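You operate a simulated robot arm through the tools that you are given. There is no shell and no other tool. Be economical: measure what you need, move in short steps, check, and stop when the job is done.

You run a simulated robot arm. Do the job below in one go: nothing can be reset, and whatever is moved stays where it is left.

Task
Gauge roller N3 and put it in the bin for its size.
Fine: press RESET once first; leave the lever at OPEN.

Only the result counts: the job must be done as asked and must still hold three seconds after the hand-in. Knocking over, shifting, dropping, spilling or breaking anything else fails it.

Robot
A 7-joint arm with a two-finger parallel gripper on a trunk, on a base that drives. Base frame: it is fixed to the floor where the robot stands at the start and does not move with it; the origin is under the middle of the robot, x ahead of it, y to its left, z up. Units: cm, degrees, N and s.
With the tool pointing down near the work surface it reaches from about 20 to 74 cm from the robot's upright axis, wherever it stands. Its first joint turns from -166.0 to 166.0 degrees. Places, roughly: bed of the roller gauge [60, -10, 90]; gauge display [80, -10, 100]; gauge lever [50, -20, 100]; gauge reset button [50, 0, 90]. Payload 1.57 kg.
The TCP is the grasp point between the finger pads, 3 cm short of the fingertips. In the tool frame z runs along the fingers and y along their closing line. The gripper opens to 11 cm. The fingers are 2.4 cm wide and 1.2 cm thick; the gripper's body (4.8 by 11.2 cm) begins 7.8 cm behind the TCP.
Orientation is told as [roll, pitch, yaw] about the base's x, y, z axes, in that order, counted from this pose: with the fingers straight down and closing along the base's y, the tool's x points along the base's -x, its y along +y and its z along -z.

Tools
- The arm moves only by the tool play_rows. Its argument "moves" is a list of rows, each an object (a shift or turn left out is 0, a gripper value left out holds the last) with "linear": the shift along the tool's x, y, z in cm, a list of three; "rotation": the turn, a rotation vector about the tool's x, y, z in degrees, a list of three; "grip": the opening, from 0 (shut) to 1 (fully open). In form: [{"linear": [x, y, z], "rotation": [rx, ry, rz], "grip": grip}, ...]. A call has 1 to 8 rows; each row shifts and turns the commanded pose from where the row before left it, along the tool's axes as they then stand. A row lasts 0.2 s, in which the tool goes at most 5 cm and 8.6 degrees; a call with a longer step from one row to the next is refused whole, and so is a gripper value outside its range. A pose out of reach is approached as far as the arm can. The call stops where the force on the tool passes 90 N (or 10 N more than at its start, if that is more) or the arm is blocked; 0.2 s more then pass. Each finger travels about 4.5 cm/s and halts on what it meets, pressing with about 37 N; the grip force reading is that of the motor and also rises with nothing between the fingers. The clock runs only during rows and for 0.2 s after the last one: add rows that do not move to give the fingers time. The reply holds the time, the measured pose of the TCP, the force on the tool along the base axes, the opening and the grip force, in the units named above and with some noise, with the torque about the TCP (base axes, N m) and any sound that the robot's microphone picked up.
- Cameras (640 x 400 px; columns grow to the right, rows downward): "scene" is now at [1.63, 10.51, 159.08]; the picture's right is [-0.38, -0.92, 0.00], its down [-0.62, 0.25, -0.74] and it looks along [0.69, -0.28, -0.67] (base axes); focal length 293 px, centre (320, 200). "wrist" rides on the gripper at [7, 1.6, -14.1] in the tool frame; the picture's right is [-0.23, 0.97, 0.00], its down [-0.86, -0.20, -0.48] and it looks along [-0.47, -0.11, 0.88] (tool axes); focal length 222 px, centre (320, 200). There is no depth. A picture from a camera that has moved, and an enlarged one, comes with that camera's place and axes in the base frame and with its lens. The place of the scene camera against the robot may be out by one fixed shift of up to 1.8 cm in any direction.
- capture(camera): a new picture of that camera. No time passes.
- slide_trunk(by): slides the trunk up (or, below 0, down) by that many cm; the arm and the scene camera ride with it, the base frame stays. It gives what a move gives, with no picture.
- roll_base(legs): drives the robot by 1 to 6 legs, each [ahead, turn to the left] in cm and degrees, along the robot's own axes; the way and the turn of a leg run together, so that a leg with both is an arc; at most 150 cm and 180 degrees a leg. The arm and the cameras ride along, it lands a little off, and it stops where it bumps. It gives what a move gives.
- turn_head(pan, tilt): turns the head with the scene camera to pan (to the left, within 155 degrees either way) and tilt (down, from -29 to 69), counted from straight ahead of the robot. It gives what a move gives.
- inspect(camera, box): a new picture of the part [left, top, right, bottom] of that camera's present view, enlarged. No time passes.
- job_done(): hands the job in; it is judged then, once.

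Go step by step. Nothing tells you exact positions but the pictures and the camera data: compare them with the known pose of the tool, close in by small moves and look again before you grip or let go. The budget is 120 turns and 82 pictures, counting those below and the enlarged ones. Unless the task says otherwise, let go and move clear before handing in, and close with one line.

The tools are called after ">>>" by a JSON object that holds its "api" and its "payload". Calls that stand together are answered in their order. play_rows: Moves the arm, as the interface text tells. Its arguments: {"type":"object","properties":{"moves":{"type":"array"}},"required":["moves"]} The other tools are called the same way: slide_trunk (by) slides the trunk up or down; roll_base (legs) drives the base; turn_head (pan, tilt) turns the head that bears the scene camera; capture (camera) takes a picture; inspect (camera, box) takes an enlarged picture of a part of a camera's view; job_done () hands the job in.

At the start:

```text
clock: 0.0
ee_pos: [47.72, -6.94, 123.47]
ee_rot: [-0.1, 0.1, 0.0]
contact_force: [-1.6, -0.4, -0.3]
moment: [0.01, 0.01, 0.0]
grip_width: 11.02
gripper_force: 0.0
trunk travel left (down, up): [-52.5, 6.5]
robot x, y, heading: [0.46, -0.01, -0.3]
head pan, tilt: [-22.3, 42.0]
```

scene: 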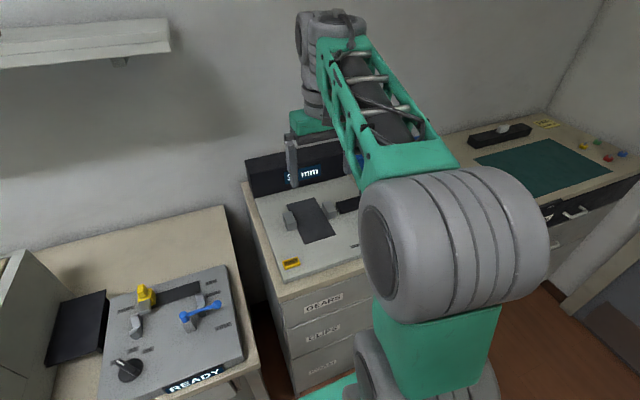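
wrist: 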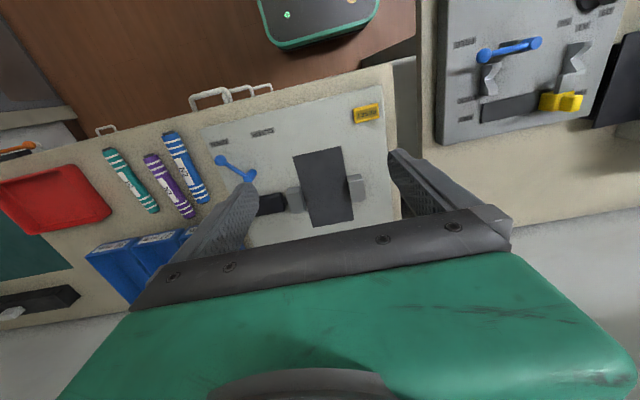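

I see the gauge in front (display, dark bed, blue lever, yellow RESET), with rollers (teal, purple, blue) and blue bins to its right, mostly hidden by the arm. I'll take enlarged views from the wrist and turn the head to see more.

>>> {"api": "inspect", "payload": {"camera": "wrist", "box": [0, 70, 400, 320]}}

>>> {"api": "inspect", "payload": {"camera": "scene", "box": [220, 110, 420, 290]}}

>>> {"api": "turn_head", "payload": {"pan": -45, "tilt": 42}}

>>> {"api": "capture", "payload": {"camera": "scene"}}

```text
1.60 times, centred on (200, 195) of wrist
camera zoom: at [40.79, -5.33, 137.7], right [0.23, 0.97, 0.0], down [0.86, -0.2, 0.48], along [0.47, -0.11, -0.88], focal length 355 px, centre (512, 208)
```

zoom: 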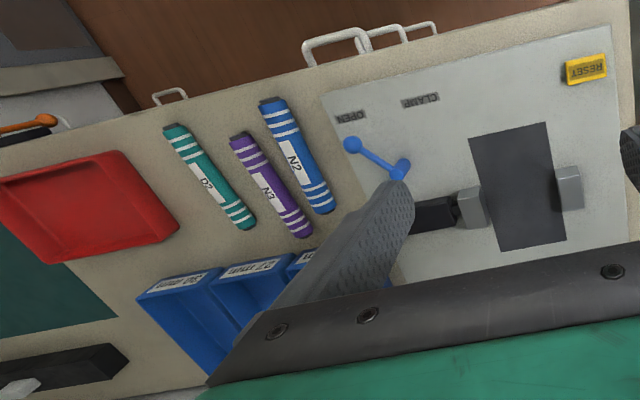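

```text
2.22 times, centred on (320, 200) of scene
camera zoom: at [1.63, 10.51, 159.08], right [-0.38, -0.92, 0.0], down [-0.62, 0.25, -0.74], along [0.69, -0.28, -0.67], focal length 651 px, centre (320, 200)
```

zoom: 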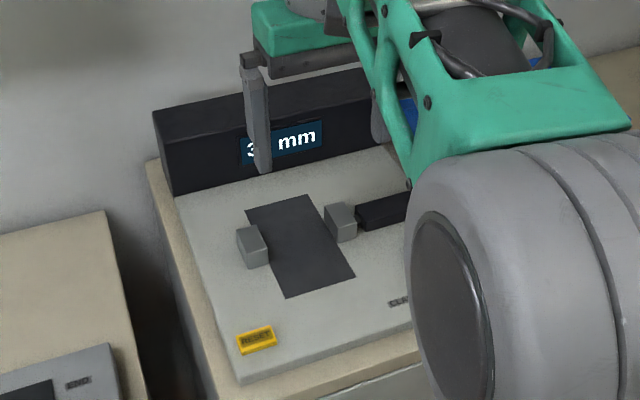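

```text
clock: 0.9
ee_pos: [47.63, -6.98, 123.53]
ee_rot: [0.0, -0.1, 0.0]
contact_force: [0.0, 0.8, -0.4]
moment: [0.01, -0.01, 0.02]
grip_width: 11.03
gripper_force: 0.1
trunk travel left (down, up): [-52.5, 6.5]
robot x, y, heading: [-0.04, 0.07, 0.1]
head pan, tilt: [-45.0, 42.0]
```

```text
77 pictures are left
camera scene: at [-0.19, 7.78, 159.08], right [-0.71, -0.71, 0.0], down [-0.47, 0.47, -0.74], along [0.53, -0.53, -0.67], focal length 293 px, centre (320, 200)
```

scene: 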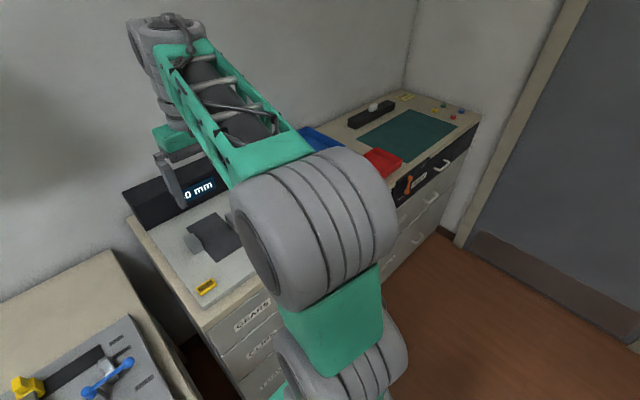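

N3 is the purple roller, with the bins beyond it in blue. I'll move the arm right to look at the rollers and bins from above.

>>> {"api": "play_rows", "payload": {"moves": [{"linear": [1, -5, 0]}, {"linear": [1, -4.5, 0]}, {"linear": [1, -4.5, 0]}, {"linear": [1, -4.5, 0]}, {"linear": [1, -4.5, 0]}, {"linear": [1, -4.5, 0]}, {"linear": [0, 0, 0]}]}}

>>> {"api": "capture", "payload": {"camera": "wrist"}}

>>> {"api": "capture", "payload": {"camera": "scene"}}

```text
refused: row 1 steps farther than a row can; nothing moved
```

```text
76 pictures are left
camera wrist: at [40.79, -5.33, 137.69], right [0.23, 0.97, 0.0], down [0.86, -0.2, 0.48], along [0.47, -0.11, -0.88], focal length 222 px, centre (320, 200)
```

wrist: 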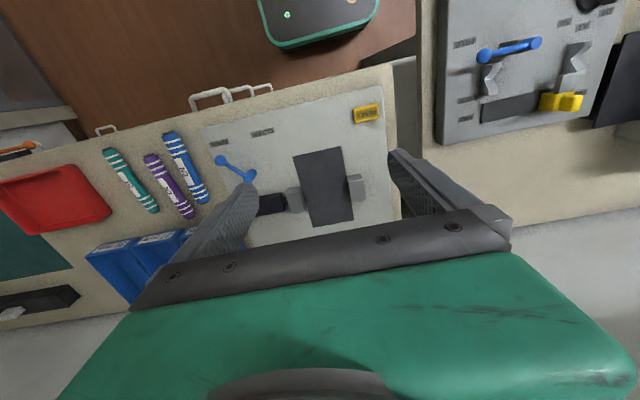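

```text
75 pictures are left
camera scene: at [-0.19, 7.78, 159.08], right [-0.71, -0.71, 0.0], down [-0.47, 0.47, -0.74], along [0.53, -0.53, -0.67], focal length 293 px, centre (320, 200)
```

scene: 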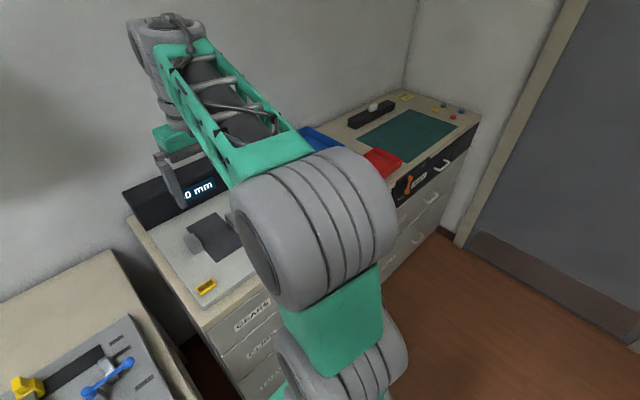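

The row was just over the 5 cm cap; I repeat it with smaller steps.

>>> {"api": "play_rows", "payload": {"moves": [{"linear": [1, -4.5, 0]}, {"linear": [1, -4.5, 0]}, {"linear": [1, -4.5, 0]}, {"linear": [1, -4.5, 0]}, {"linear": [1, -4.5, 0]}, {"linear": [1, -4.5, 0]}, {"linear": [0, 0, 0]}]}}

>>> {"api": "capture", "payload": {"camera": "wrist"}}

```text
clock: 2.5
ee_pos: [41.55, -34.06, 123.57]
ee_rot: [-0.1, -0.1, 0.0]
contact_force: [-0.7, -0.7, -0.3]
moment: [0.02, -0.03, 0.0]
grip_width: 11.0
gripper_force: 0.0
trunk travel left (down, up): [-52.5, 6.5]
robot x, y, heading: [-0.2, -0.02, 0.1]
head pan, tilt: [-45.0, 42.0]
```

```text
74 pictures are left
camera wrist: at [34.74, -32.42, 137.76], right [0.23, 0.97, 0.0], down [0.86, -0.2, 0.48], along [0.47, -0.11, -0.88], focal length 222 px, centre (320, 200)
```

wrist: 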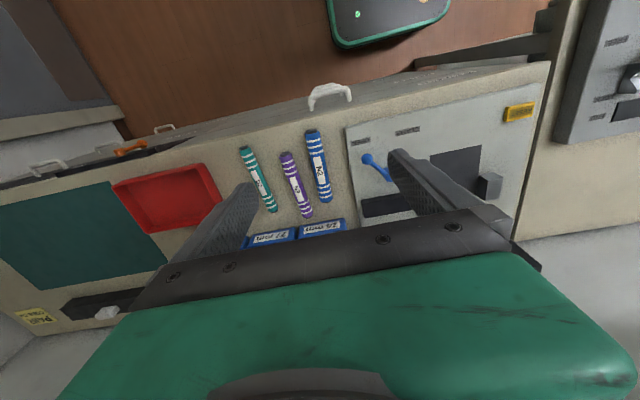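

>>> {"api": "inspect", "payload": {"camera": "wrist", "box": [200, 90, 360, 260]}}

>>> {"api": "turn_head", "payload": {"pan": -22, "tilt": 42}}

>>> {"api": "capture", "payload": {"camera": "scene"}}

```text
2.35 times, centred on (280, 175) of wrist
camera zoom: at [34.74, -32.42, 137.76], right [0.23, 0.97, 0.0], down [0.86, -0.2, 0.48], along [0.47, -0.11, -0.88], focal length 523 px, centre (414, 259)
```

zoom: 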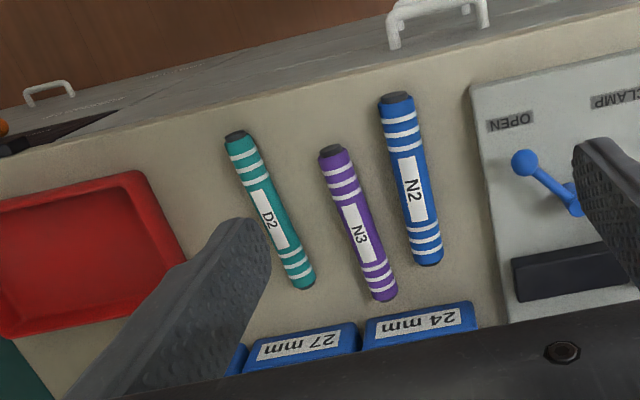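

```text
clock: 3.3
ee_pos: [41.67, -34.03, 123.45]
ee_rot: [0.0, 0.0, 0.0]
contact_force: [-0.4, 0.4, -0.2]
moment: [0.04, -0.01, -0.01]
grip_width: 10.98
gripper_force: 0.0
trunk travel left (down, up): [-52.5, 6.5]
robot x, y, heading: [0.01, 0.04, -0.0]
head pan, tilt: [-22.0, 42.0]
```

```text
72 pictures are left
camera scene: at [1.64, 10.54, 159.08], right [-0.38, -0.93, 0.0], down [-0.62, 0.25, -0.74], along [0.69, -0.28, -0.67], focal length 293 px, centre (320, 200)
```

scene: 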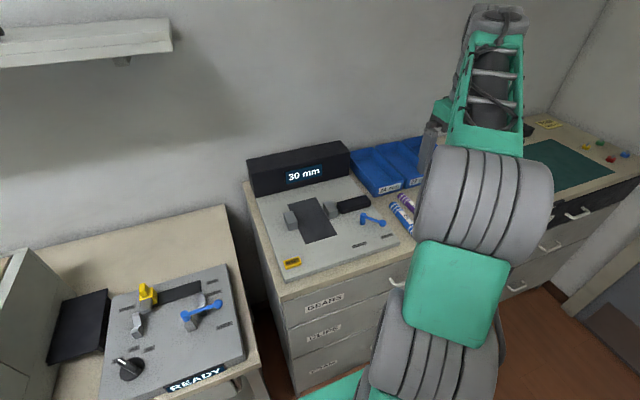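

The gauge now shows plainly, reading a stale "30 mm"; I zoom in on it to locate the parts.

>>> {"api": "inspect", "payload": {"camera": "scene", "box": [240, 130, 432, 280]}}

```text
2.67 times, centred on (336, 205) of scene
camera zoom: at [1.64, 10.54, 159.08], right [-0.38, -0.93, 0.0], down [-0.62, 0.25, -0.74], along [0.69, -0.28, -0.67], focal length 781 px, centre (277, 187)
```

zoom: 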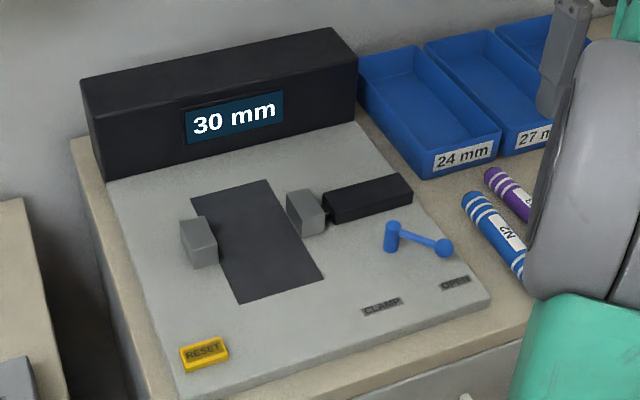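

By triangulating the two wrist views, RESET is near (48.2, 1.8, 94). I move above it with the fingers shut and check.

>>> {"api": "play_rows", "payload": {"moves": [{"linear": [-0.82, 4.475, 0], "grip": 0}, {"linear": [-0.82, 4.475, 0]}, {"linear": [-0.82, 4.475, 0]}, {"linear": [-0.82, 4.475, 0]}, {"linear": [-0.82, 4.475, 0]}, {"linear": [-0.82, 4.475, 0]}, {"linear": [-0.82, 4.475, 0]}, {"linear": [-0.82, 4.475, 0]}]}}

>>> {"api": "play_rows", "payload": {"moves": [{"linear": [0, 0, 4]}, {"linear": [0, 0, 4]}, {"linear": [0, 0, 4]}, {"linear": [0, 0, 4]}, {"linear": [0, 0, 2]}, {"linear": [0, 0, 0]}]}}

>>> {"api": "capture", "payload": {"camera": "wrist"}}

>>> {"api": "capture", "payload": {"camera": "scene"}}

```text
clock: 5.1
ee_pos: [48.11, 2.11, 123.44]
ee_rot: [-0.1, 0.0, 0.0]
contact_force: [-0.5, -0.3, 0.2]
moment: [-0.03, 0.01, -0.01]
grip_width: 0.02
gripper_force: 21.1
trunk travel left (down, up): [-52.5, 6.5]
robot x, y, heading: [-0.05, -0.03, 0.3]
head pan, tilt: [-22.0, 42.0]
```

```text
clock: 6.5
ee_pos: [48.32, 1.76, 105.52]
ee_rot: [0.0, 0.0, -0.1]
contact_force: [0.1, -0.2, 1.1]
moment: [0.01, -0.02, 0.01]
grip_width: 0.01
gripper_force: 21.7
trunk travel left (down, up): [-52.5, 6.5]
robot x, y, heading: [0.02, -0.41, 0.0]
head pan, tilt: [-22.0, 42.0]
```

```text
70 pictures are left
camera wrist: at [41.39, 3.56, 119.75], right [0.23, 0.97, 0.0], down [0.86, -0.2, 0.48], along [0.47, -0.11, -0.88], focal length 222 px, centre (320, 200)
```

wrist: 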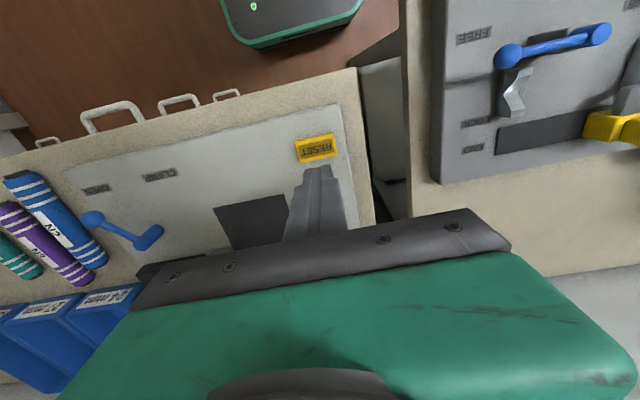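

```text
69 pictures are left
camera scene: at [1.64, 10.56, 159.08], right [-0.37, -0.93, 0.0], down [-0.62, 0.25, -0.74], along [0.69, -0.28, -0.67], focal length 293 px, centre (320, 200)
```

scene: 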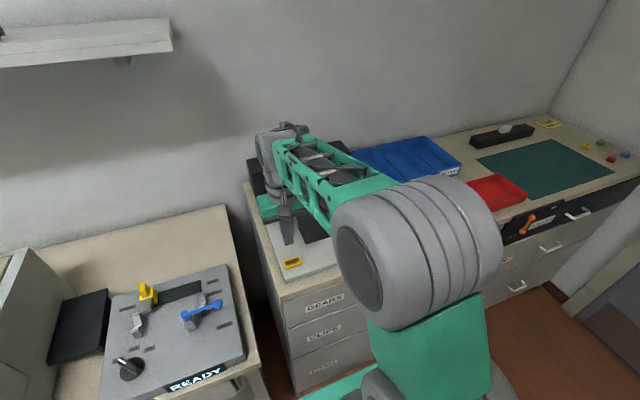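

The tip is right above RESET (agrees within a few mm). I lower to just above, then press in small steps.

>>> {"api": "play_rows", "payload": {"moves": [{"linear": [0, -0.1, 3]}, {"linear": [0, 0, 3]}, {"linear": [0, 0, 0]}]}}

>>> {"api": "capture", "payload": {"camera": "wrist"}}

```text
clock: 7.3
ee_pos: [48.14, 1.93, 99.24]
ee_rot: [-0.1, 0.0, 0.0]
contact_force: [0.2, -0.1, -0.5]
moment: [-0.02, 0.01, 0.0]
grip_width: 0.0
gripper_force: 21.5
trunk travel left (down, up): [-52.5, 6.5]
robot x, y, heading: [-0.07, 0.31, 0.1]
head pan, tilt: [-22.0, 42.0]
```

```text
68 pictures are left
camera wrist: at [41.32, 3.6, 113.53], right [0.23, 0.97, 0.0], down [0.86, -0.2, 0.48], along [0.47, -0.11, -0.88], focal length 222 px, centre (320, 200)
```

wrist: 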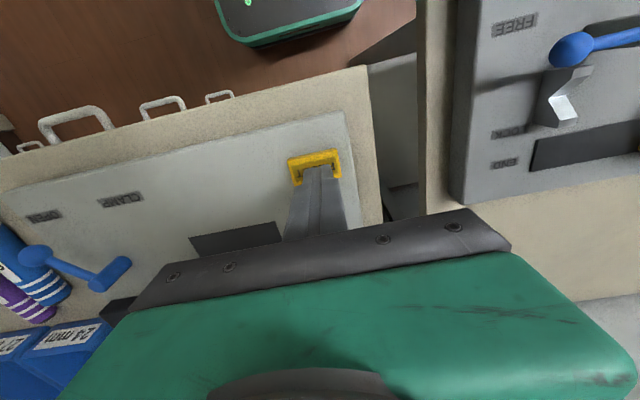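

The tip covers the button. Now pressing in small steps until it clicks.

>>> {"api": "play_rows", "payload": {"moves": [{"linear": [0, -0.2, 0.8]}, {"linear": [0, 0, 0.5]}, {"linear": [0, 0, 0.4]}, {"linear": [0, 0, 0]}]}}

```text
clock: 8.3
ee_pos: [48.18, 1.57, 97.7]
ee_rot: [0.0, -0.1, -0.1]
contact_force: [-0.8, -0.1, 3.6]
moment: [0.01, 0.01, -0.02]
grip_width: 0.0
gripper_force: 21.1
trunk travel left (down, up): [-52.5, 6.5]
robot x, y, heading: [-0.19, -0.09, -0.0]
head pan, tilt: [-22.0, 42.0]
heard: click
```

A click sounded, with light force. I lift clear and check the display on the way to the roller.

>>> {"api": "play_rows", "payload": {"moves": [{"linear": [0, 0, -4]}, {"linear": [0, 0, -5]}, {"linear": [0, 0, -5]}, {"linear": [0, 0, -5]}, {"linear": [0, -4.8, 0]}, {"linear": [0, -4.8, 0]}, {"linear": [0, -4.8, 0]}, {"linear": [0, -4.8, 0], "grip": 1}]}}

>>> {"api": "play_rows", "payload": {"moves": [{"linear": [0, -4.8, 0]}, {"linear": [0, -4.8, 0]}, {"linear": [0, -4.8, 0]}, {"linear": [0, -4.8, 0]}, {"linear": [0, 0, 0]}, {"linear": [0, 0, 0]}]}}

>>> {"api": "capture", "payload": {"camera": "wrist"}}

>>> {"api": "capture", "payload": {"camera": "scene"}}

```text
clock: 10.1
ee_pos: [48.25, -17.9, 116.64]
ee_rot: [0.0, 0.0, -0.1]
contact_force: [0.4, -0.6, -0.2]
moment: [0.03, -0.02, 0.03]
grip_width: 3.17
gripper_force: 0.1
trunk travel left (down, up): [-52.5, 6.5]
robot x, y, heading: [0.12, 0.08, -0.0]
head pan, tilt: [-22.0, 42.0]
```

```text
clock: 11.5
ee_pos: [48.35, -37.05, 116.47]
ee_rot: [-0.1, 0.0, 0.0]
contact_force: [-0.2, 0.1, -0.2]
moment: [-0.02, 0.02, -0.02]
grip_width: 11.0
gripper_force: 0.1
trunk travel left (down, up): [-52.5, 6.5]
robot x, y, heading: [-0.08, 0.02, 0.1]
head pan, tilt: [-22.0, 42.0]
```

```text
67 pictures are left
camera wrist: at [41.41, -35.4, 130.81], right [0.23, 0.97, 0.0], down [0.85, -0.2, 0.48], along [0.47, -0.11, -0.88], focal length 222 px, centre (320, 200)
```

wrist: 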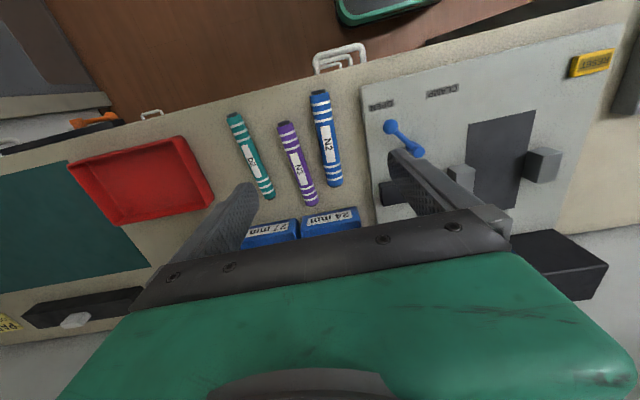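

```text
66 pictures are left
camera scene: at [1.63, 10.58, 159.08], right [-0.37, -0.93, 0.0], down [-0.62, 0.25, -0.74], along [0.69, -0.28, -0.67], focal length 293 px, centre (320, 200)
```

scene: 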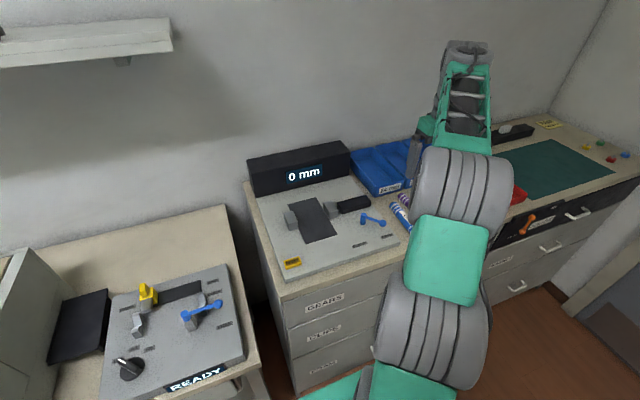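

Display reads 0 mm, so reset registered. N3 lies nearly along x with centre about (54.3, -42.3, 93); I'll grip it near its robot-side end so the fingers clear the gauge jaws. Moving to hover over it and looking again.

>>> {"api": "play_rows", "payload": {"moves": [{"linear": [-1, -2.7, 4], "grip": 0.45}, {"linear": [-1, -2.7, 4]}, {"linear": [0, 0, 4]}, {"linear": [0, 0, 0]}, {"linear": [0, 0, 0]}]}}

>>> {"api": "capture", "payload": {"camera": "wrist"}}

```text
clock: 12.7
ee_pos: [50.24, -42.12, 104.55]
ee_rot: [0.0, 0.0, 0.0]
contact_force: [0.9, 0.5, 0.6]
moment: [0.06, -0.03, 0.01]
grip_width: 4.95
gripper_force: 0.0
trunk travel left (down, up): [-52.5, 6.5]
robot x, y, heading: [-0.25, 0.14, -0.0]
head pan, tilt: [-22.0, 42.0]
```

```text
65 pictures are left
camera wrist: at [43.37, -40.45, 118.84], right [0.23, 0.97, 0.0], down [0.86, -0.2, 0.48], along [0.47, -0.11, -0.88], focal length 222 px, centre (320, 200)
```

wrist: 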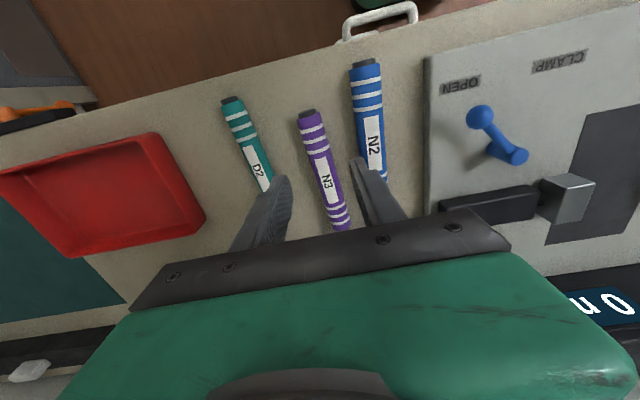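

The estimate holds: N3 runs from about (46.2, -42.6) to (62.3, -41.6), about 2.4–3 cm thick, and N2's edge is 1 cm clear of my finger. I align the yaw and go down between the rollers.

>>> {"api": "play_rows", "payload": {"moves": [{"linear": [0, -0.25, 2], "rotation": [0, 0, -3.5]}, {"linear": [0, 0, 3]}, {"linear": [0, 0, 2]}, {"linear": [0, 0, 0]}]}}

>>> {"api": "capture", "payload": {"camera": "wrist"}}

>>> {"api": "turn_head", "payload": {"pan": -45, "tilt": 42}}

>>> {"api": "capture", "payload": {"camera": "scene"}}

```text
clock: 13.7
ee_pos: [50.07, -42.62, 97.56]
ee_rot: [0.0, 0.1, 3.4]
contact_force: [0.3, -0.2, 0.1]
moment: [0.0, 0.01, 0.01]
grip_width: 4.96
gripper_force: 0.1
trunk travel left (down, up): [-52.5, 6.5]
robot x, y, heading: [0.14, -0.09, 0.0]
head pan, tilt: [-22.0, 42.0]
```

```text
64 pictures are left
camera wrist: at [43.13, -41.42, 111.84], right [0.17, 0.99, 0.0], down [0.87, -0.15, 0.48], along [0.47, -0.08, -0.88], focal length 222 px, centre (320, 200)
```

wrist: 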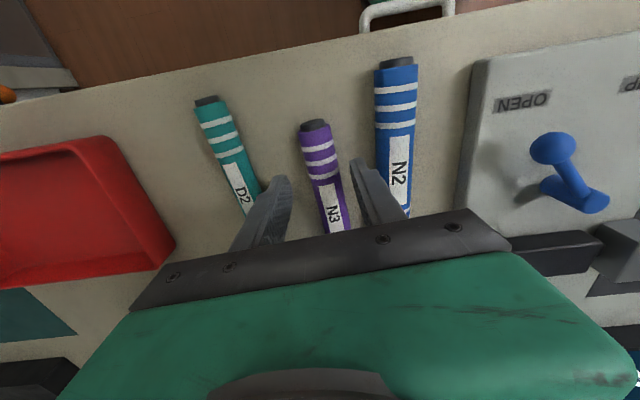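

```text
clock: 14.6
ee_pos: [50.16, -42.63, 97.6]
ee_rot: [0.0, 0.0, 3.5]
contact_force: [-0.5, -0.7, -0.5]
moment: [-0.04, -0.02, 0.02]
grip_width: 4.95
gripper_force: 0.1
trunk travel left (down, up): [-52.5, 6.5]
robot x, y, heading: [-0.47, -0.22, 0.0]
head pan, tilt: [-45.0, 42.0]
```

```text
63 pictures are left
camera scene: at [-0.19, 7.77, 159.08], right [-0.71, -0.71, 0.0], down [-0.47, 0.47, -0.74], along [0.53, -0.53, -0.67], focal length 293 px, centre (320, 200)
```

scene: 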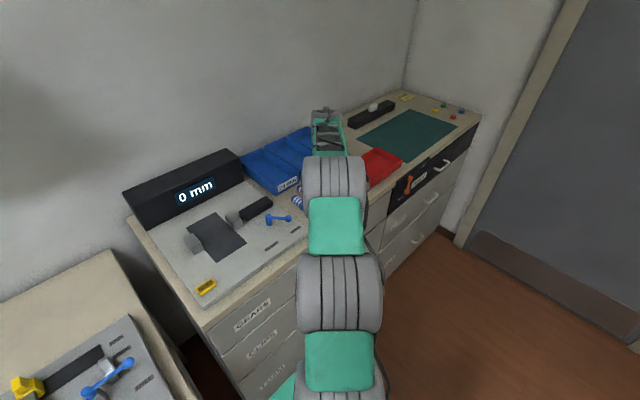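

The roller is centred between the fingers. I continue down in small steps, watching the force.

>>> {"api": "play_rows", "payload": {"moves": [{"linear": [0, 0.1, 1.5]}, {"linear": [0, 0, 1]}, {"linear": [0, 0, 0.4]}, {"linear": [0, 0, 0]}]}}

>>> {"api": "capture", "payload": {"camera": "wrist"}}

```text
clock: 15.6
ee_pos: [49.98, -42.42, 94.92]
ee_rot: [-0.1, -0.1, 3.5]
contact_force: [-2.6, 1.1, 9.2]
moment: [0.26, 0.16, 0.12]
grip_width: 5.08
gripper_force: 0.6
trunk travel left (down, up): [-52.5, 6.5]
robot x, y, heading: [-0.12, -0.0, 0.1]
head pan, tilt: [-45.0, 42.0]
```

```text
62 pictures are left
camera wrist: at [43.1, -41.28, 109.25], right [0.17, 0.99, 0.0], down [0.86, -0.15, 0.48], along [0.47, -0.08, -0.88], focal length 222 px, centre (320, 200)
```

wrist: 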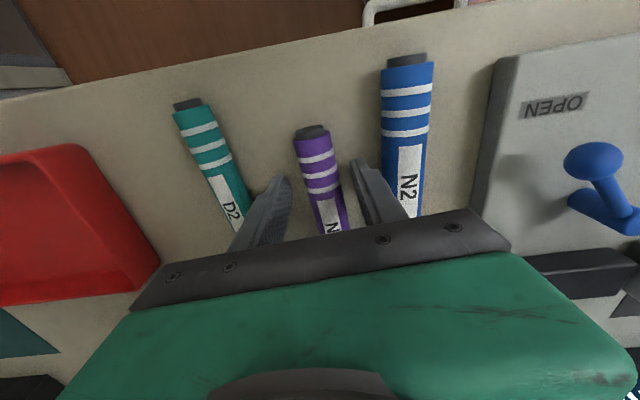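

Fingertips touched the table lightly at z ≈ 91.9. I rise 0.5 cm and close.

>>> {"api": "play_rows", "payload": {"moves": [{"linear": [0, 0, -0.5]}, {"linear": [0, 0, 0], "grip": 0}, {"linear": [0, 0, 0]}, {"linear": [0, 0, 0]}, {"linear": [0, 0, 0]}]}}

>>> {"api": "capture", "payload": {"camera": "wrist"}}

```text
clock: 16.8
ee_pos: [50.09, -42.42, 95.34]
ee_rot: [0.1, 0.0, 3.5]
contact_force: [-0.6, 0.1, 0.5]
moment: [0.02, 0.05, 0.04]
grip_width: 2.62
gripper_force: 36.9
trunk travel left (down, up): [-52.5, 6.5]
robot x, y, heading: [0.08, 0.07, -0.0]
head pan, tilt: [-45.0, 42.0]
```

```text
61 pictures are left
camera wrist: at [43.17, -41.26, 109.56], right [0.17, 0.99, 0.0], down [0.87, -0.15, 0.48], along [0.47, -0.08, -0.88], focal length 222 px, centre (320, 200)
```

wrist: 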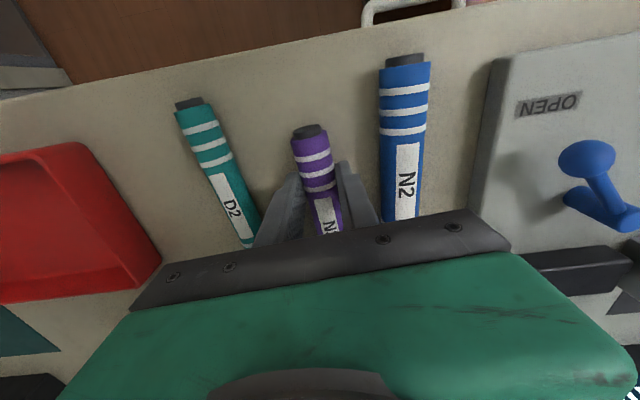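

Gripped at 2.62 cm width. I lift gently and check that the roller hangs level.

>>> {"api": "play_rows", "payload": {"moves": [{"linear": [0, 0, -1]}, {"linear": [0, 0, -3]}, {"linear": [0, 0, -4]}, {"linear": [0, 0, -4]}, {"linear": [0, 0, -3], "rotation": [0, 0, 3.5]}, {"linear": [0, 0, 0]}]}}

>>> {"api": "capture", "payload": {"camera": "wrist"}}

>>> {"api": "capture", "payload": {"camera": "scene"}}

```text
clock: 18.2
ee_pos: [50.05, -42.39, 110.08]
ee_rot: [0.0, 0.0, -0.1]
contact_force: [0.5, 0.3, -1.5]
moment: [-0.01, 0.02, -0.05]
grip_width: 2.62
gripper_force: 36.9
trunk travel left (down, up): [-52.5, 6.5]
robot x, y, heading: [0.27, 0.06, 0.2]
head pan, tilt: [-45.0, 42.0]
```

```text
60 pictures are left
camera wrist: at [43.23, -40.74, 124.46], right [0.23, 0.97, 0.0], down [0.86, -0.2, 0.48], along [0.47, -0.11, -0.88], focal length 222 px, centre (320, 200)
```

wrist: 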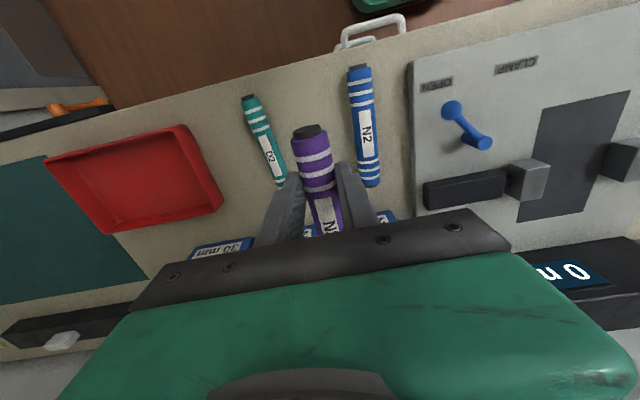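

```text
59 pictures are left
camera scene: at [-0.19, 7.76, 159.08], right [-0.71, -0.71, 0.0], down [-0.47, 0.47, -0.74], along [0.53, -0.53, -0.67], focal length 293 px, centre (320, 200)
```

scene: 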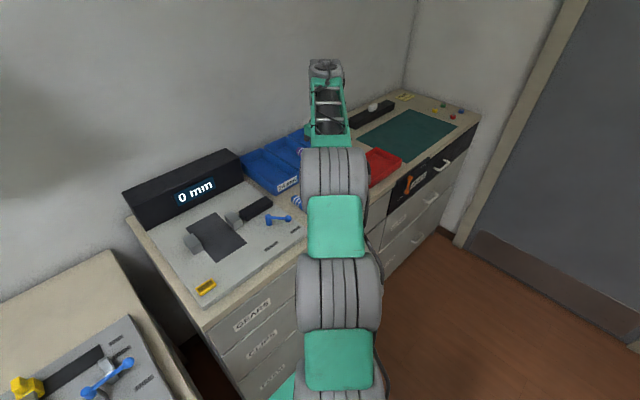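

The roller is held level. I carry it at this height to above the bed, centre planned at (62.4, -9.3).

>>> {"api": "play_rows", "payload": {"moves": [{"linear": [-1.17, 4.73, 0]}, {"linear": [-1.17, 4.73, 0]}, {"linear": [-1.17, 4.73, 0]}, {"linear": [-1.17, 4.73, 0]}, {"linear": [-1.17, 4.73, 0]}, {"linear": [-1.17, 4.73, 0]}, {"linear": [-1.17, 4.73, 0]}, {"linear": [0, 0, 0]}]}}

>>> {"api": "capture", "payload": {"camera": "wrist"}}

>>> {"api": "capture", "payload": {"camera": "scene"}}

```text
clock: 20.0
ee_pos: [58.33, -9.01, 110.16]
ee_rot: [0.0, 0.0, -0.1]
contact_force: [-0.6, -0.7, -0.8]
moment: [-0.02, 0.02, 0.04]
grip_width: 2.62
gripper_force: 37.1
trunk travel left (down, up): [-52.5, 6.5]
robot x, y, heading: [0.13, -0.18, -0.0]
head pan, tilt: [-45.0, 42.0]
```

```text
58 pictures are left
camera wrist: at [51.51, -7.43, 124.34], right [0.23, 0.97, 0.0], down [0.85, -0.2, 0.48], along [0.47, -0.11, -0.88], focal length 222 px, centre (320, 200)
```

wrist: 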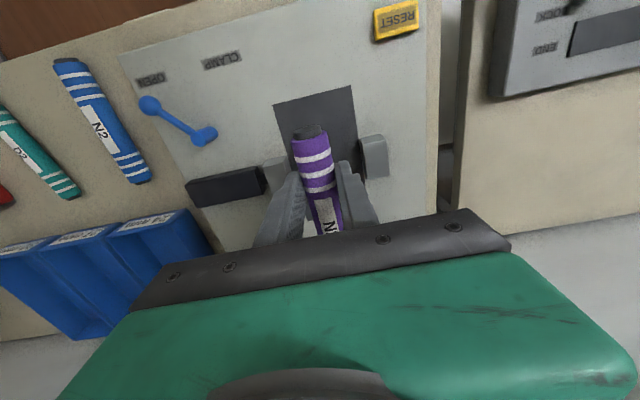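

```text
57 pictures are left
camera scene: at [-0.18, 7.79, 159.08], right [-0.71, -0.71, 0.0], down [-0.47, 0.47, -0.74], along [0.53, -0.53, -0.67], focal length 293 px, centre (320, 200)
```

scene: 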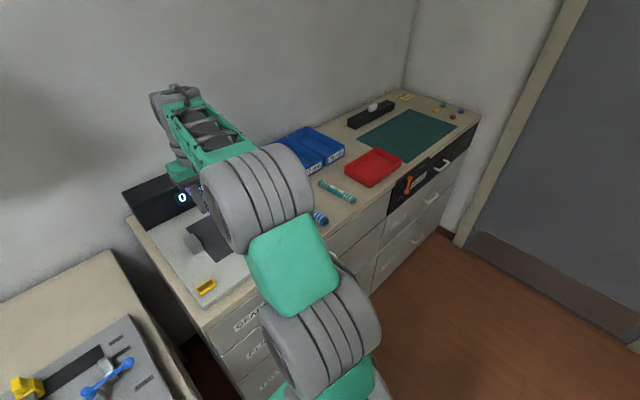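

Roller sits centred over the bed, fingers clear of the jaws in x. I lower toward the bed.

>>> {"api": "play_rows", "payload": {"moves": [{"linear": [0, 0, 4]}, {"linear": [0, 0, 4]}, {"linear": [0, 0, 3]}, {"linear": [0, 0, 0]}]}}

>>> {"api": "capture", "payload": {"camera": "wrist"}}

```text
clock: 21.0
ee_pos: [58.35, -9.37, 99.24]
ee_rot: [0.1, 0.0, -0.1]
contact_force: [-0.1, 0.1, -2.0]
moment: [-0.01, 0.05, 0.0]
grip_width: 2.62
gripper_force: 36.8
trunk travel left (down, up): [-52.5, 6.5]
robot x, y, heading: [0.05, 0.51, -0.1]
head pan, tilt: [-45.0, 42.0]
```

```text
56 pictures are left
camera wrist: at [51.49, -7.73, 113.53], right [0.23, 0.97, 0.0], down [0.85, -0.2, 0.48], along [0.47, -0.11, -0.88], focal length 222 px, centre (320, 200)
```

wrist: 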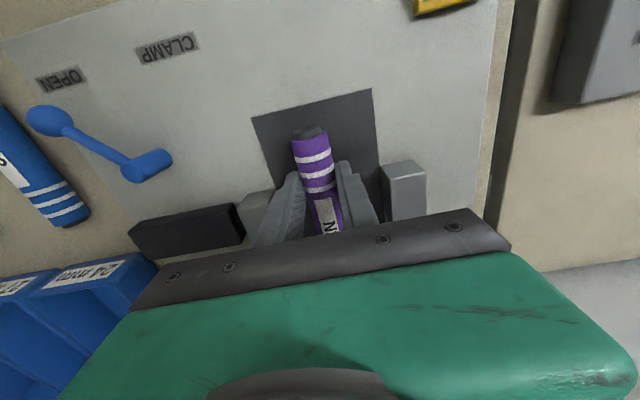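

Still well placed; lowering in fine steps until it touches.

>>> {"api": "play_rows", "payload": {"moves": [{"linear": [0, 0, 1.2]}, {"linear": [0, 0, 0.4]}, {"linear": [0, 0, 0.3]}, {"linear": [0, 0, 0]}]}}

```text
clock: 22.0
ee_pos: [58.44, -9.45, 97.42]
ee_rot: [0.0, 0.0, 0.0]
contact_force: [0.3, 0.1, -0.5]
moment: [0.03, 0.04, 0.01]
grip_width: 2.61
gripper_force: 36.5
trunk travel left (down, up): [-52.5, 6.5]
robot x, y, heading: [-0.14, 0.31, -0.0]
head pan, tilt: [-45.0, 42.0]
```

>>> {"api": "play_rows", "payload": {"moves": [{"linear": [0, 0, 0.2]}, {"linear": [0, 0, 0]}]}}

```text
clock: 22.6
ee_pos: [58.36, -9.41, 97.21]
ee_rot: [0.0, -0.1, 0.0]
contact_force: [0.3, 0.2, -1.3]
moment: [0.0, 0.05, 0.0]
grip_width: 2.62
gripper_force: 37.0
trunk travel left (down, up): [-52.5, 6.5]
robot x, y, heading: [0.55, 0.12, -0.4]
head pan, tilt: [-45.0, 42.0]
```

Not touching yet (force only the roller's weight); going on.

>>> {"api": "play_rows", "payload": {"moves": [{"linear": [0, 0, 0.2]}, {"linear": [0, 0, 0.2]}, {"linear": [0, 0, 0]}]}}

```text
clock: 23.4
ee_pos: [58.4, -9.38, 97.28]
ee_rot: [-0.1, -0.5, -0.1]
contact_force: [-1.4, -2.5, 25.3]
moment: [-0.1, 0.71, 0.02]
grip_width: 2.63
gripper_force: 37.0
trunk travel left (down, up): [-52.5, 6.5]
robot x, y, heading: [0.03, 0.12, -0.1]
head pan, tilt: [-45.0, 42.0]
```

Contact at TCP z ≈ 97.2. I ease off 0.25 cm and open a little.

>>> {"api": "play_rows", "payload": {"moves": [{"linear": [0, 0, -0.25]}, {"linear": [0, 0, 0]}, {"linear": [0, 0, 0], "grip": 0.3}, {"linear": [0, 0, 0]}, {"linear": [0, 0, 0], "grip": 0.38}, {"linear": [0, 0, 0]}]}}

>>> {"api": "capture", "payload": {"camera": "wrist"}}

```text
clock: 24.8
ee_pos: [58.41, -9.22, 97.11]
ee_rot: [-0.1, 0.1, -0.1]
contact_force: [-0.1, 1.1, -0.2]
moment: [0.02, 0.01, -0.01]
grip_width: 4.17
gripper_force: 0.1
trunk travel left (down, up): [-52.5, 6.5]
robot x, y, heading: [0.22, 0.04, 0.2]
head pan, tilt: [-45.0, 42.0]
```

```text
55 pictures are left
camera wrist: at [51.53, -7.65, 111.35], right [0.23, 0.97, 0.0], down [0.86, -0.2, 0.48], along [0.47, -0.11, -0.88], focal length 222 px, centre (320, 200)
```

wrist: 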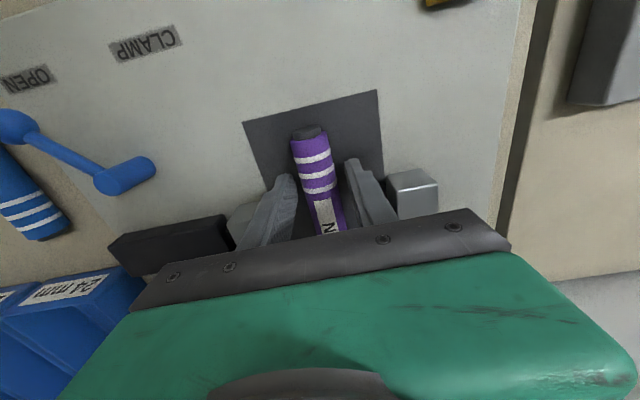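

The roller stays put on the bed. I raise straight up and look.

>>> {"api": "play_rows", "payload": {"moves": [{"linear": [0, 0, -2]}, {"linear": [0, 0, -4]}, {"linear": [0, 0, -4]}, {"linear": [0, 0, -4]}, {"linear": [0, 0, 0]}]}}

>>> {"api": "capture", "payload": {"camera": "wrist"}}

```text
clock: 26.0
ee_pos: [58.35, -9.13, 111.15]
ee_rot: [0.0, 0.0, 0.0]
contact_force: [-0.3, -0.9, -0.1]
moment: [-0.02, 0.0, 0.01]
grip_width: 4.18
gripper_force: 0.1
trunk travel left (down, up): [-52.5, 6.5]
robot x, y, heading: [0.37, -0.08, -0.1]
head pan, tilt: [-45.0, 42.0]
```

```text
54 pictures are left
camera wrist: at [51.44, -7.58, 125.39], right [0.23, 0.97, 0.0], down [0.86, -0.2, 0.48], along [0.47, -0.11, -0.88], focal length 222 px, centre (320, 200)
```

wrist: 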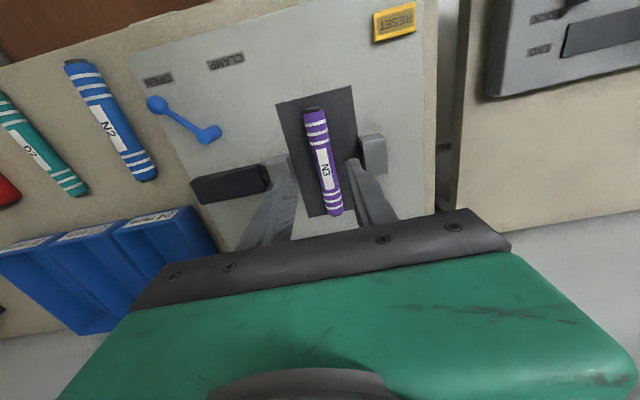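

N3 rests on the bed between the jaws. The lever knob is near (49.6, -26.9, 97) with its pivot near (54.2, -22.4); I go above the knob with fingers straddling it.

>>> {"api": "play_rows", "payload": {"moves": [{"linear": [1.9, -3.56, 0]}, {"linear": [1.9, -3.56, 0]}, {"linear": [1.9, -3.56, 0]}, {"linear": [1.9, -3.56, 0]}, {"linear": [1.9, -3.56, 0]}, {"linear": [0, 0, 4]}, {"linear": [0, 0, 4]}, {"linear": [0, 0, 0]}]}}

>>> {"api": "capture", "payload": {"camera": "wrist"}}

>>> {"api": "turn_head", "payload": {"pan": -22, "tilt": 42}}

>>> {"api": "capture", "payload": {"camera": "scene"}}

```text
clock: 27.8
ee_pos: [48.99, -27.24, 103.43]
ee_rot: [0.0, 0.0, -0.1]
contact_force: [0.5, -0.5, 0.2]
moment: [-0.02, -0.01, -0.01]
grip_width: 4.18
gripper_force: 0.0
trunk travel left (down, up): [-52.5, 6.5]
robot x, y, heading: [-0.13, 0.1, -0.1]
head pan, tilt: [-45.0, 42.0]
```

```text
53 pictures are left
camera wrist: at [42.05, -25.52, 117.68], right [0.23, 0.97, 0.0], down [0.85, -0.2, 0.48], along [0.47, -0.11, -0.88], focal length 222 px, centre (320, 200)
```

wrist: 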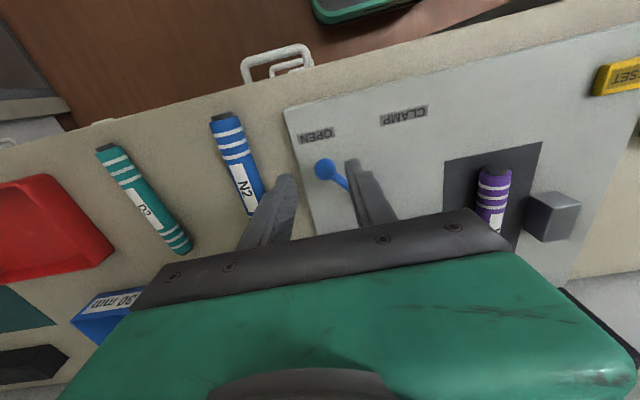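

```text
clock: 28.7
ee_pos: [49.04, -27.2, 103.47]
ee_rot: [0.0, 0.0, 0.0]
contact_force: [0.3, 0.0, 0.3]
moment: [-0.02, -0.03, 0.0]
grip_width: 4.19
gripper_force: 0.0
trunk travel left (down, up): [-52.5, 6.5]
robot x, y, heading: [0.08, 0.1, 0.0]
head pan, tilt: [-22.0, 42.0]
```

```text
52 pictures are left
camera scene: at [1.64, 10.54, 159.08], right [-0.38, -0.93, 0.0], down [-0.62, 0.25, -0.74], along [0.69, -0.28, -0.67], focal length 293 px, centre (320, 200)
```

scene: 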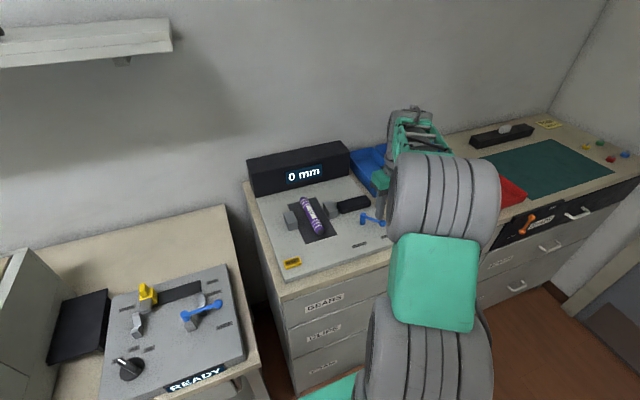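

The knob sits between the fingers. I lower so the fingertips straddle it.

>>> {"api": "play_rows", "payload": {"moves": [{"linear": [0, 0.3, 2]}, {"linear": [0, 0, 1.5]}, {"linear": [0, 0, 1.1]}, {"linear": [0, 0, 0]}]}}

>>> {"api": "capture", "payload": {"camera": "wrist"}}

```text
clock: 29.7
ee_pos: [48.97, -26.95, 98.54]
ee_rot: [0.0, 0.0, -0.1]
contact_force: [1.1, -0.1, 0.7]
moment: [0.0, -0.01, 0.0]
grip_width: 4.19
gripper_force: 0.0
trunk travel left (down, up): [-52.5, 6.5]
robot x, y, heading: [0.19, -0.06, -0.3]
head pan, tilt: [-22.0, 42.0]
```

```text
51 pictures are left
camera wrist: at [41.96, -25.25, 112.77], right [0.23, 0.97, 0.0], down [0.86, -0.2, 0.48], along [0.47, -0.11, -0.88], focal length 222 px, centre (320, 200)
```

wrist: 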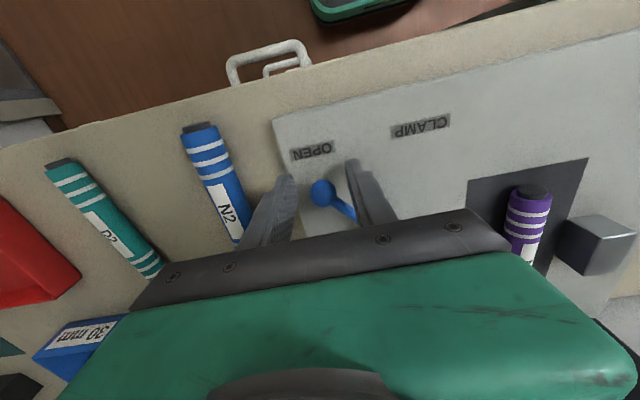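

Straddled at the right height. I sweep the lever toward CLAMP in small steps.

>>> {"api": "play_rows", "payload": {"moves": [{"linear": [-0.1, 1, 0]}, {"linear": [0, 1, 0]}, {"linear": [0, 1, 0]}, {"linear": [0, 1, 0]}, {"linear": [0, 1, 0]}, {"linear": [0, 1, 0]}, {"linear": [0, 1, 0]}, {"linear": [0, 0, 0]}]}}

>>> {"api": "capture", "payload": {"camera": "wrist"}}

```text
clock: 31.5
ee_pos: [48.71, -19.63, 98.54]
ee_rot: [0.0, 0.0, 0.1]
contact_force: [0.1, 0.6, -0.9]
moment: [0.04, 0.04, 0.0]
grip_width: 4.17
gripper_force: 0.0
trunk travel left (down, up): [-52.5, 6.5]
robot x, y, heading: [0.11, 0.17, -0.0]
head pan, tilt: [-22.0, 42.0]
```

```text
50 pictures are left
camera wrist: at [41.91, -18.03, 112.79], right [0.23, 0.97, 0.0], down [0.86, -0.2, 0.48], along [0.47, -0.11, -0.88], focal length 222 px, centre (320, 200)
```

wrist: 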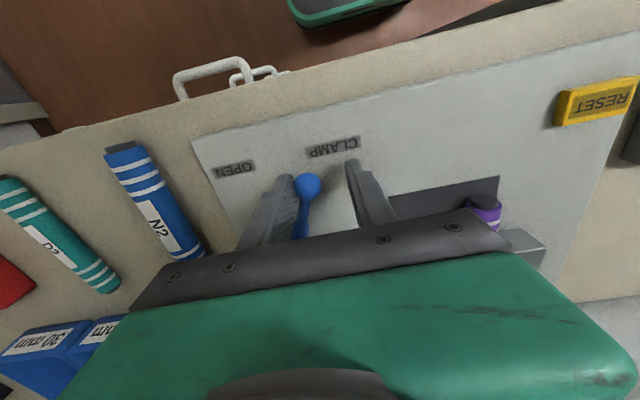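

The lever is following, now about midway. Continuing to CLAMP.

>>> {"api": "play_rows", "payload": {"moves": [{"linear": [0, 0.8, 0]}, {"linear": [0, 0.8, 0]}, {"linear": [0, 0.6, 0]}, {"linear": [0, 0.5, 0]}, {"linear": [0, 0, 0]}]}}

>>> {"api": "capture", "payload": {"camera": "wrist"}}

>>> {"api": "capture", "payload": {"camera": "scene"}}

```text
clock: 32.7
ee_pos: [48.81, -17.21, 98.45]
ee_rot: [0.0, 0.1, -0.1]
contact_force: [-3.9, -16.2, -4.3]
moment: [-0.1, 0.11, -0.28]
grip_width: 5.61
gripper_force: 8.0
trunk travel left (down, up): [-52.5, 6.5]
robot x, y, heading: [0.26, -0.12, -0.0]
head pan, tilt: [-22.0, 42.0]
```

```text
49 pictures are left
camera wrist: at [42.01, -15.58, 112.69], right [0.23, 0.97, 0.0], down [0.86, -0.2, 0.48], along [0.46, -0.11, -0.88], focal length 222 px, centre (320, 200)
```

wrist: 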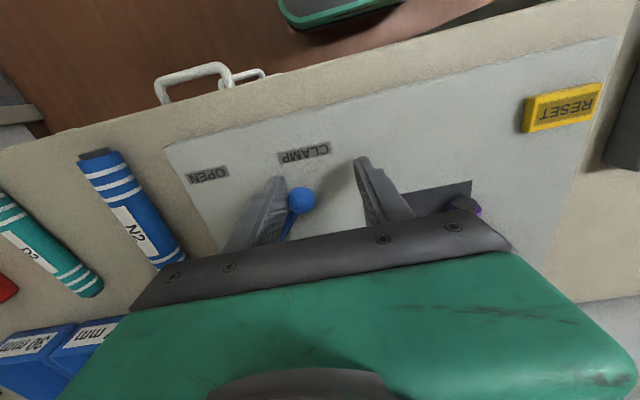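

```text
48 pictures are left
camera scene: at [1.64, 10.31, 159.09], right [-0.38, -0.93, 0.0], down [-0.62, 0.25, -0.74], along [0.69, -0.28, -0.67], focal length 293 px, centre (320, 200)
```

scene: 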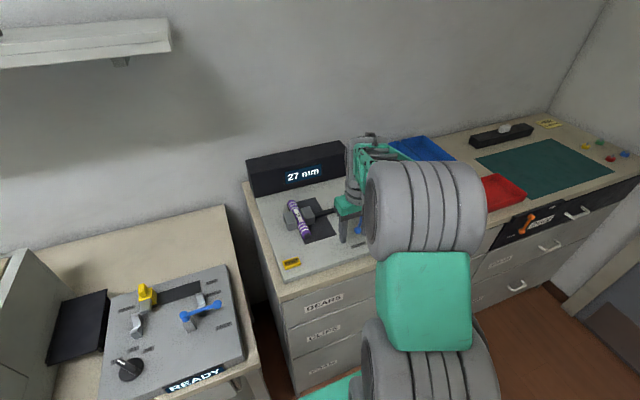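

The lever reached its stop and the display seems to read 27 mm; I zoom to confirm.

>>> {"api": "inspect", "payload": {"camera": "scene", "box": [240, 130, 400, 280]}}

```text
2.67 times, centred on (320, 205) of scene
camera zoom: at [1.64, 10.31, 159.09], right [-0.38, -0.93, 0.0], down [-0.62, 0.25, -0.74], along [0.69, -0.28, -0.67], focal length 781 px, centre (320, 187)
```

zoom: 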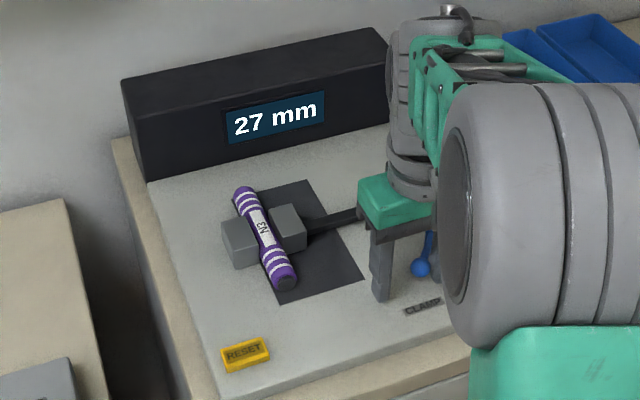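

Confirmed 27 mm. Now I sweep the lever back to OPEN.

>>> {"api": "play_rows", "payload": {"moves": [{"linear": [0, -0.8, 0]}, {"linear": [0, -1.2, 0]}, {"linear": [0, -1.4, 0]}, {"linear": [0, -1.4, 0]}, {"linear": [0, -1.4, 0]}, {"linear": [0, -1.4, 0]}, {"linear": [0, -1.2, 0]}, {"linear": [0, 0, 0]}]}}

>>> {"api": "play_rows", "payload": {"moves": [{"linear": [0, -0.8, 0]}, {"linear": [0, -0.7, 0]}, {"linear": [0, -0.5, 0]}, {"linear": [0, 0, 0]}]}}

>>> {"api": "capture", "payload": {"camera": "wrist"}}

>>> {"api": "capture", "payload": {"camera": "scene"}}

```text
clock: 34.5
ee_pos: [49.04, -25.99, 98.5]
ee_rot: [-0.1, 0.0, 0.0]
contact_force: [0.4, -0.7, -0.4]
moment: [0.01, 0.03, 0.03]
grip_width: 4.17
gripper_force: 0.1
trunk travel left (down, up): [-52.5, 6.5]
robot x, y, heading: [0.16, -0.56, 0.1]
head pan, tilt: [-22.0, 42.0]
```

```text
clock: 35.5
ee_pos: [49.05, -27.75, 98.44]
ee_rot: [0.0, 0.0, 0.1]
contact_force: [-0.7, 0.2, 0.7]
moment: [0.03, 0.01, -0.03]
grip_width: 4.23
gripper_force: 0.7
trunk travel left (down, up): [-52.5, 6.5]
robot x, y, heading: [0.13, -0.16, 0.1]
head pan, tilt: [-22.0, 42.0]
```

```text
46 pictures are left
camera wrist: at [42.15, -26.19, 112.72], right [0.23, 0.97, 0.0], down [0.86, -0.2, 0.48], along [0.47, -0.11, -0.88], focal length 222 px, centre (320, 200)
```

wrist: 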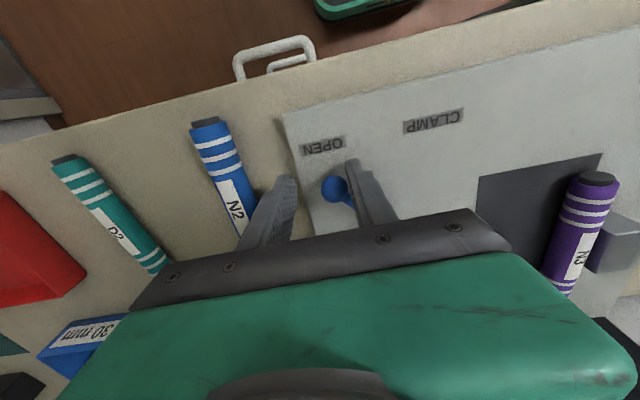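

```text
45 pictures are left
camera scene: at [1.64, 10.55, 159.08], right [-0.37, -0.93, 0.0], down [-0.62, 0.25, -0.74], along [0.69, -0.28, -0.67], focal length 293 px, centre (320, 200)
```

scene: 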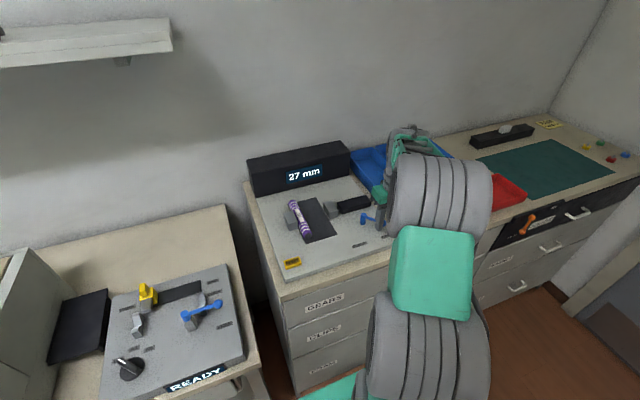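

The jaw has opened and the lever is practically at OPEN; I nudge slightly more to be at the stop, then lift.

>>> {"api": "play_rows", "payload": {"moves": [{"linear": [0, -0.5, 0]}, {"linear": [0, -0.4, 0]}, {"linear": [0, 0, 0]}]}}

```text
clock: 36.3
ee_pos: [49.16, -28.62, 98.44]
ee_rot: [0.0, 0.1, 0.1]
contact_force: [5.9, 14.7, -2.0]
moment: [0.18, -0.09, -0.1]
grip_width: 5.54
gripper_force: 7.2
trunk travel left (down, up): [-52.5, 6.5]
robot x, y, heading: [-0.21, -0.01, 0.1]
head pan, tilt: [-22.0, 42.0]
```

Firmly at the OPEN stop. I back off, lift, and move to look at the roller and the bins.

>>> {"api": "play_rows", "payload": {"moves": [{"linear": [0, 1, 0]}, {"linear": [0, 0.4, -1]}, {"linear": [0, 0, -4]}, {"linear": [0, 0, -4]}, {"linear": [0, 0, -4]}, {"linear": [0, 0, -4]}, {"linear": [0, 0, 0]}]}}

>>> {"api": "capture", "payload": {"camera": "wrist"}}

```text
clock: 37.9
ee_pos: [49.02, -27.5, 115.61]
ee_rot: [-0.1, 0.0, 0.0]
contact_force: [0.3, 0.1, 0.6]
moment: [0.0, 0.01, 0.02]
grip_width: 4.15
gripper_force: 0.0
trunk travel left (down, up): [-52.5, 6.5]
robot x, y, heading: [0.02, -0.16, -0.1]
head pan, tilt: [-22.0, 42.0]
```

```text
44 pictures are left
camera wrist: at [42.22, -25.77, 129.84], right [0.23, 0.97, 0.0], down [0.86, -0.2, 0.48], along [0.47, -0.11, -0.88], focal length 222 px, centre (320, 200)
```

wrist: 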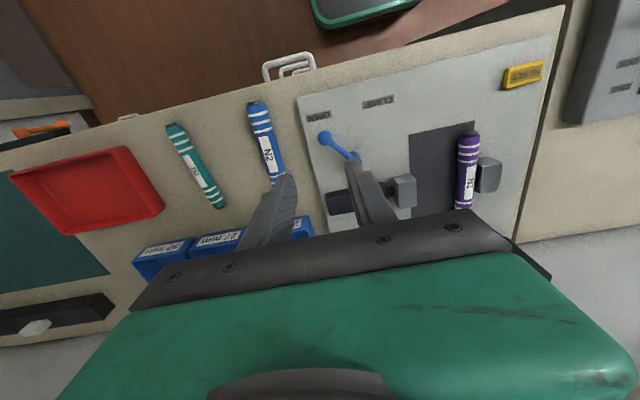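

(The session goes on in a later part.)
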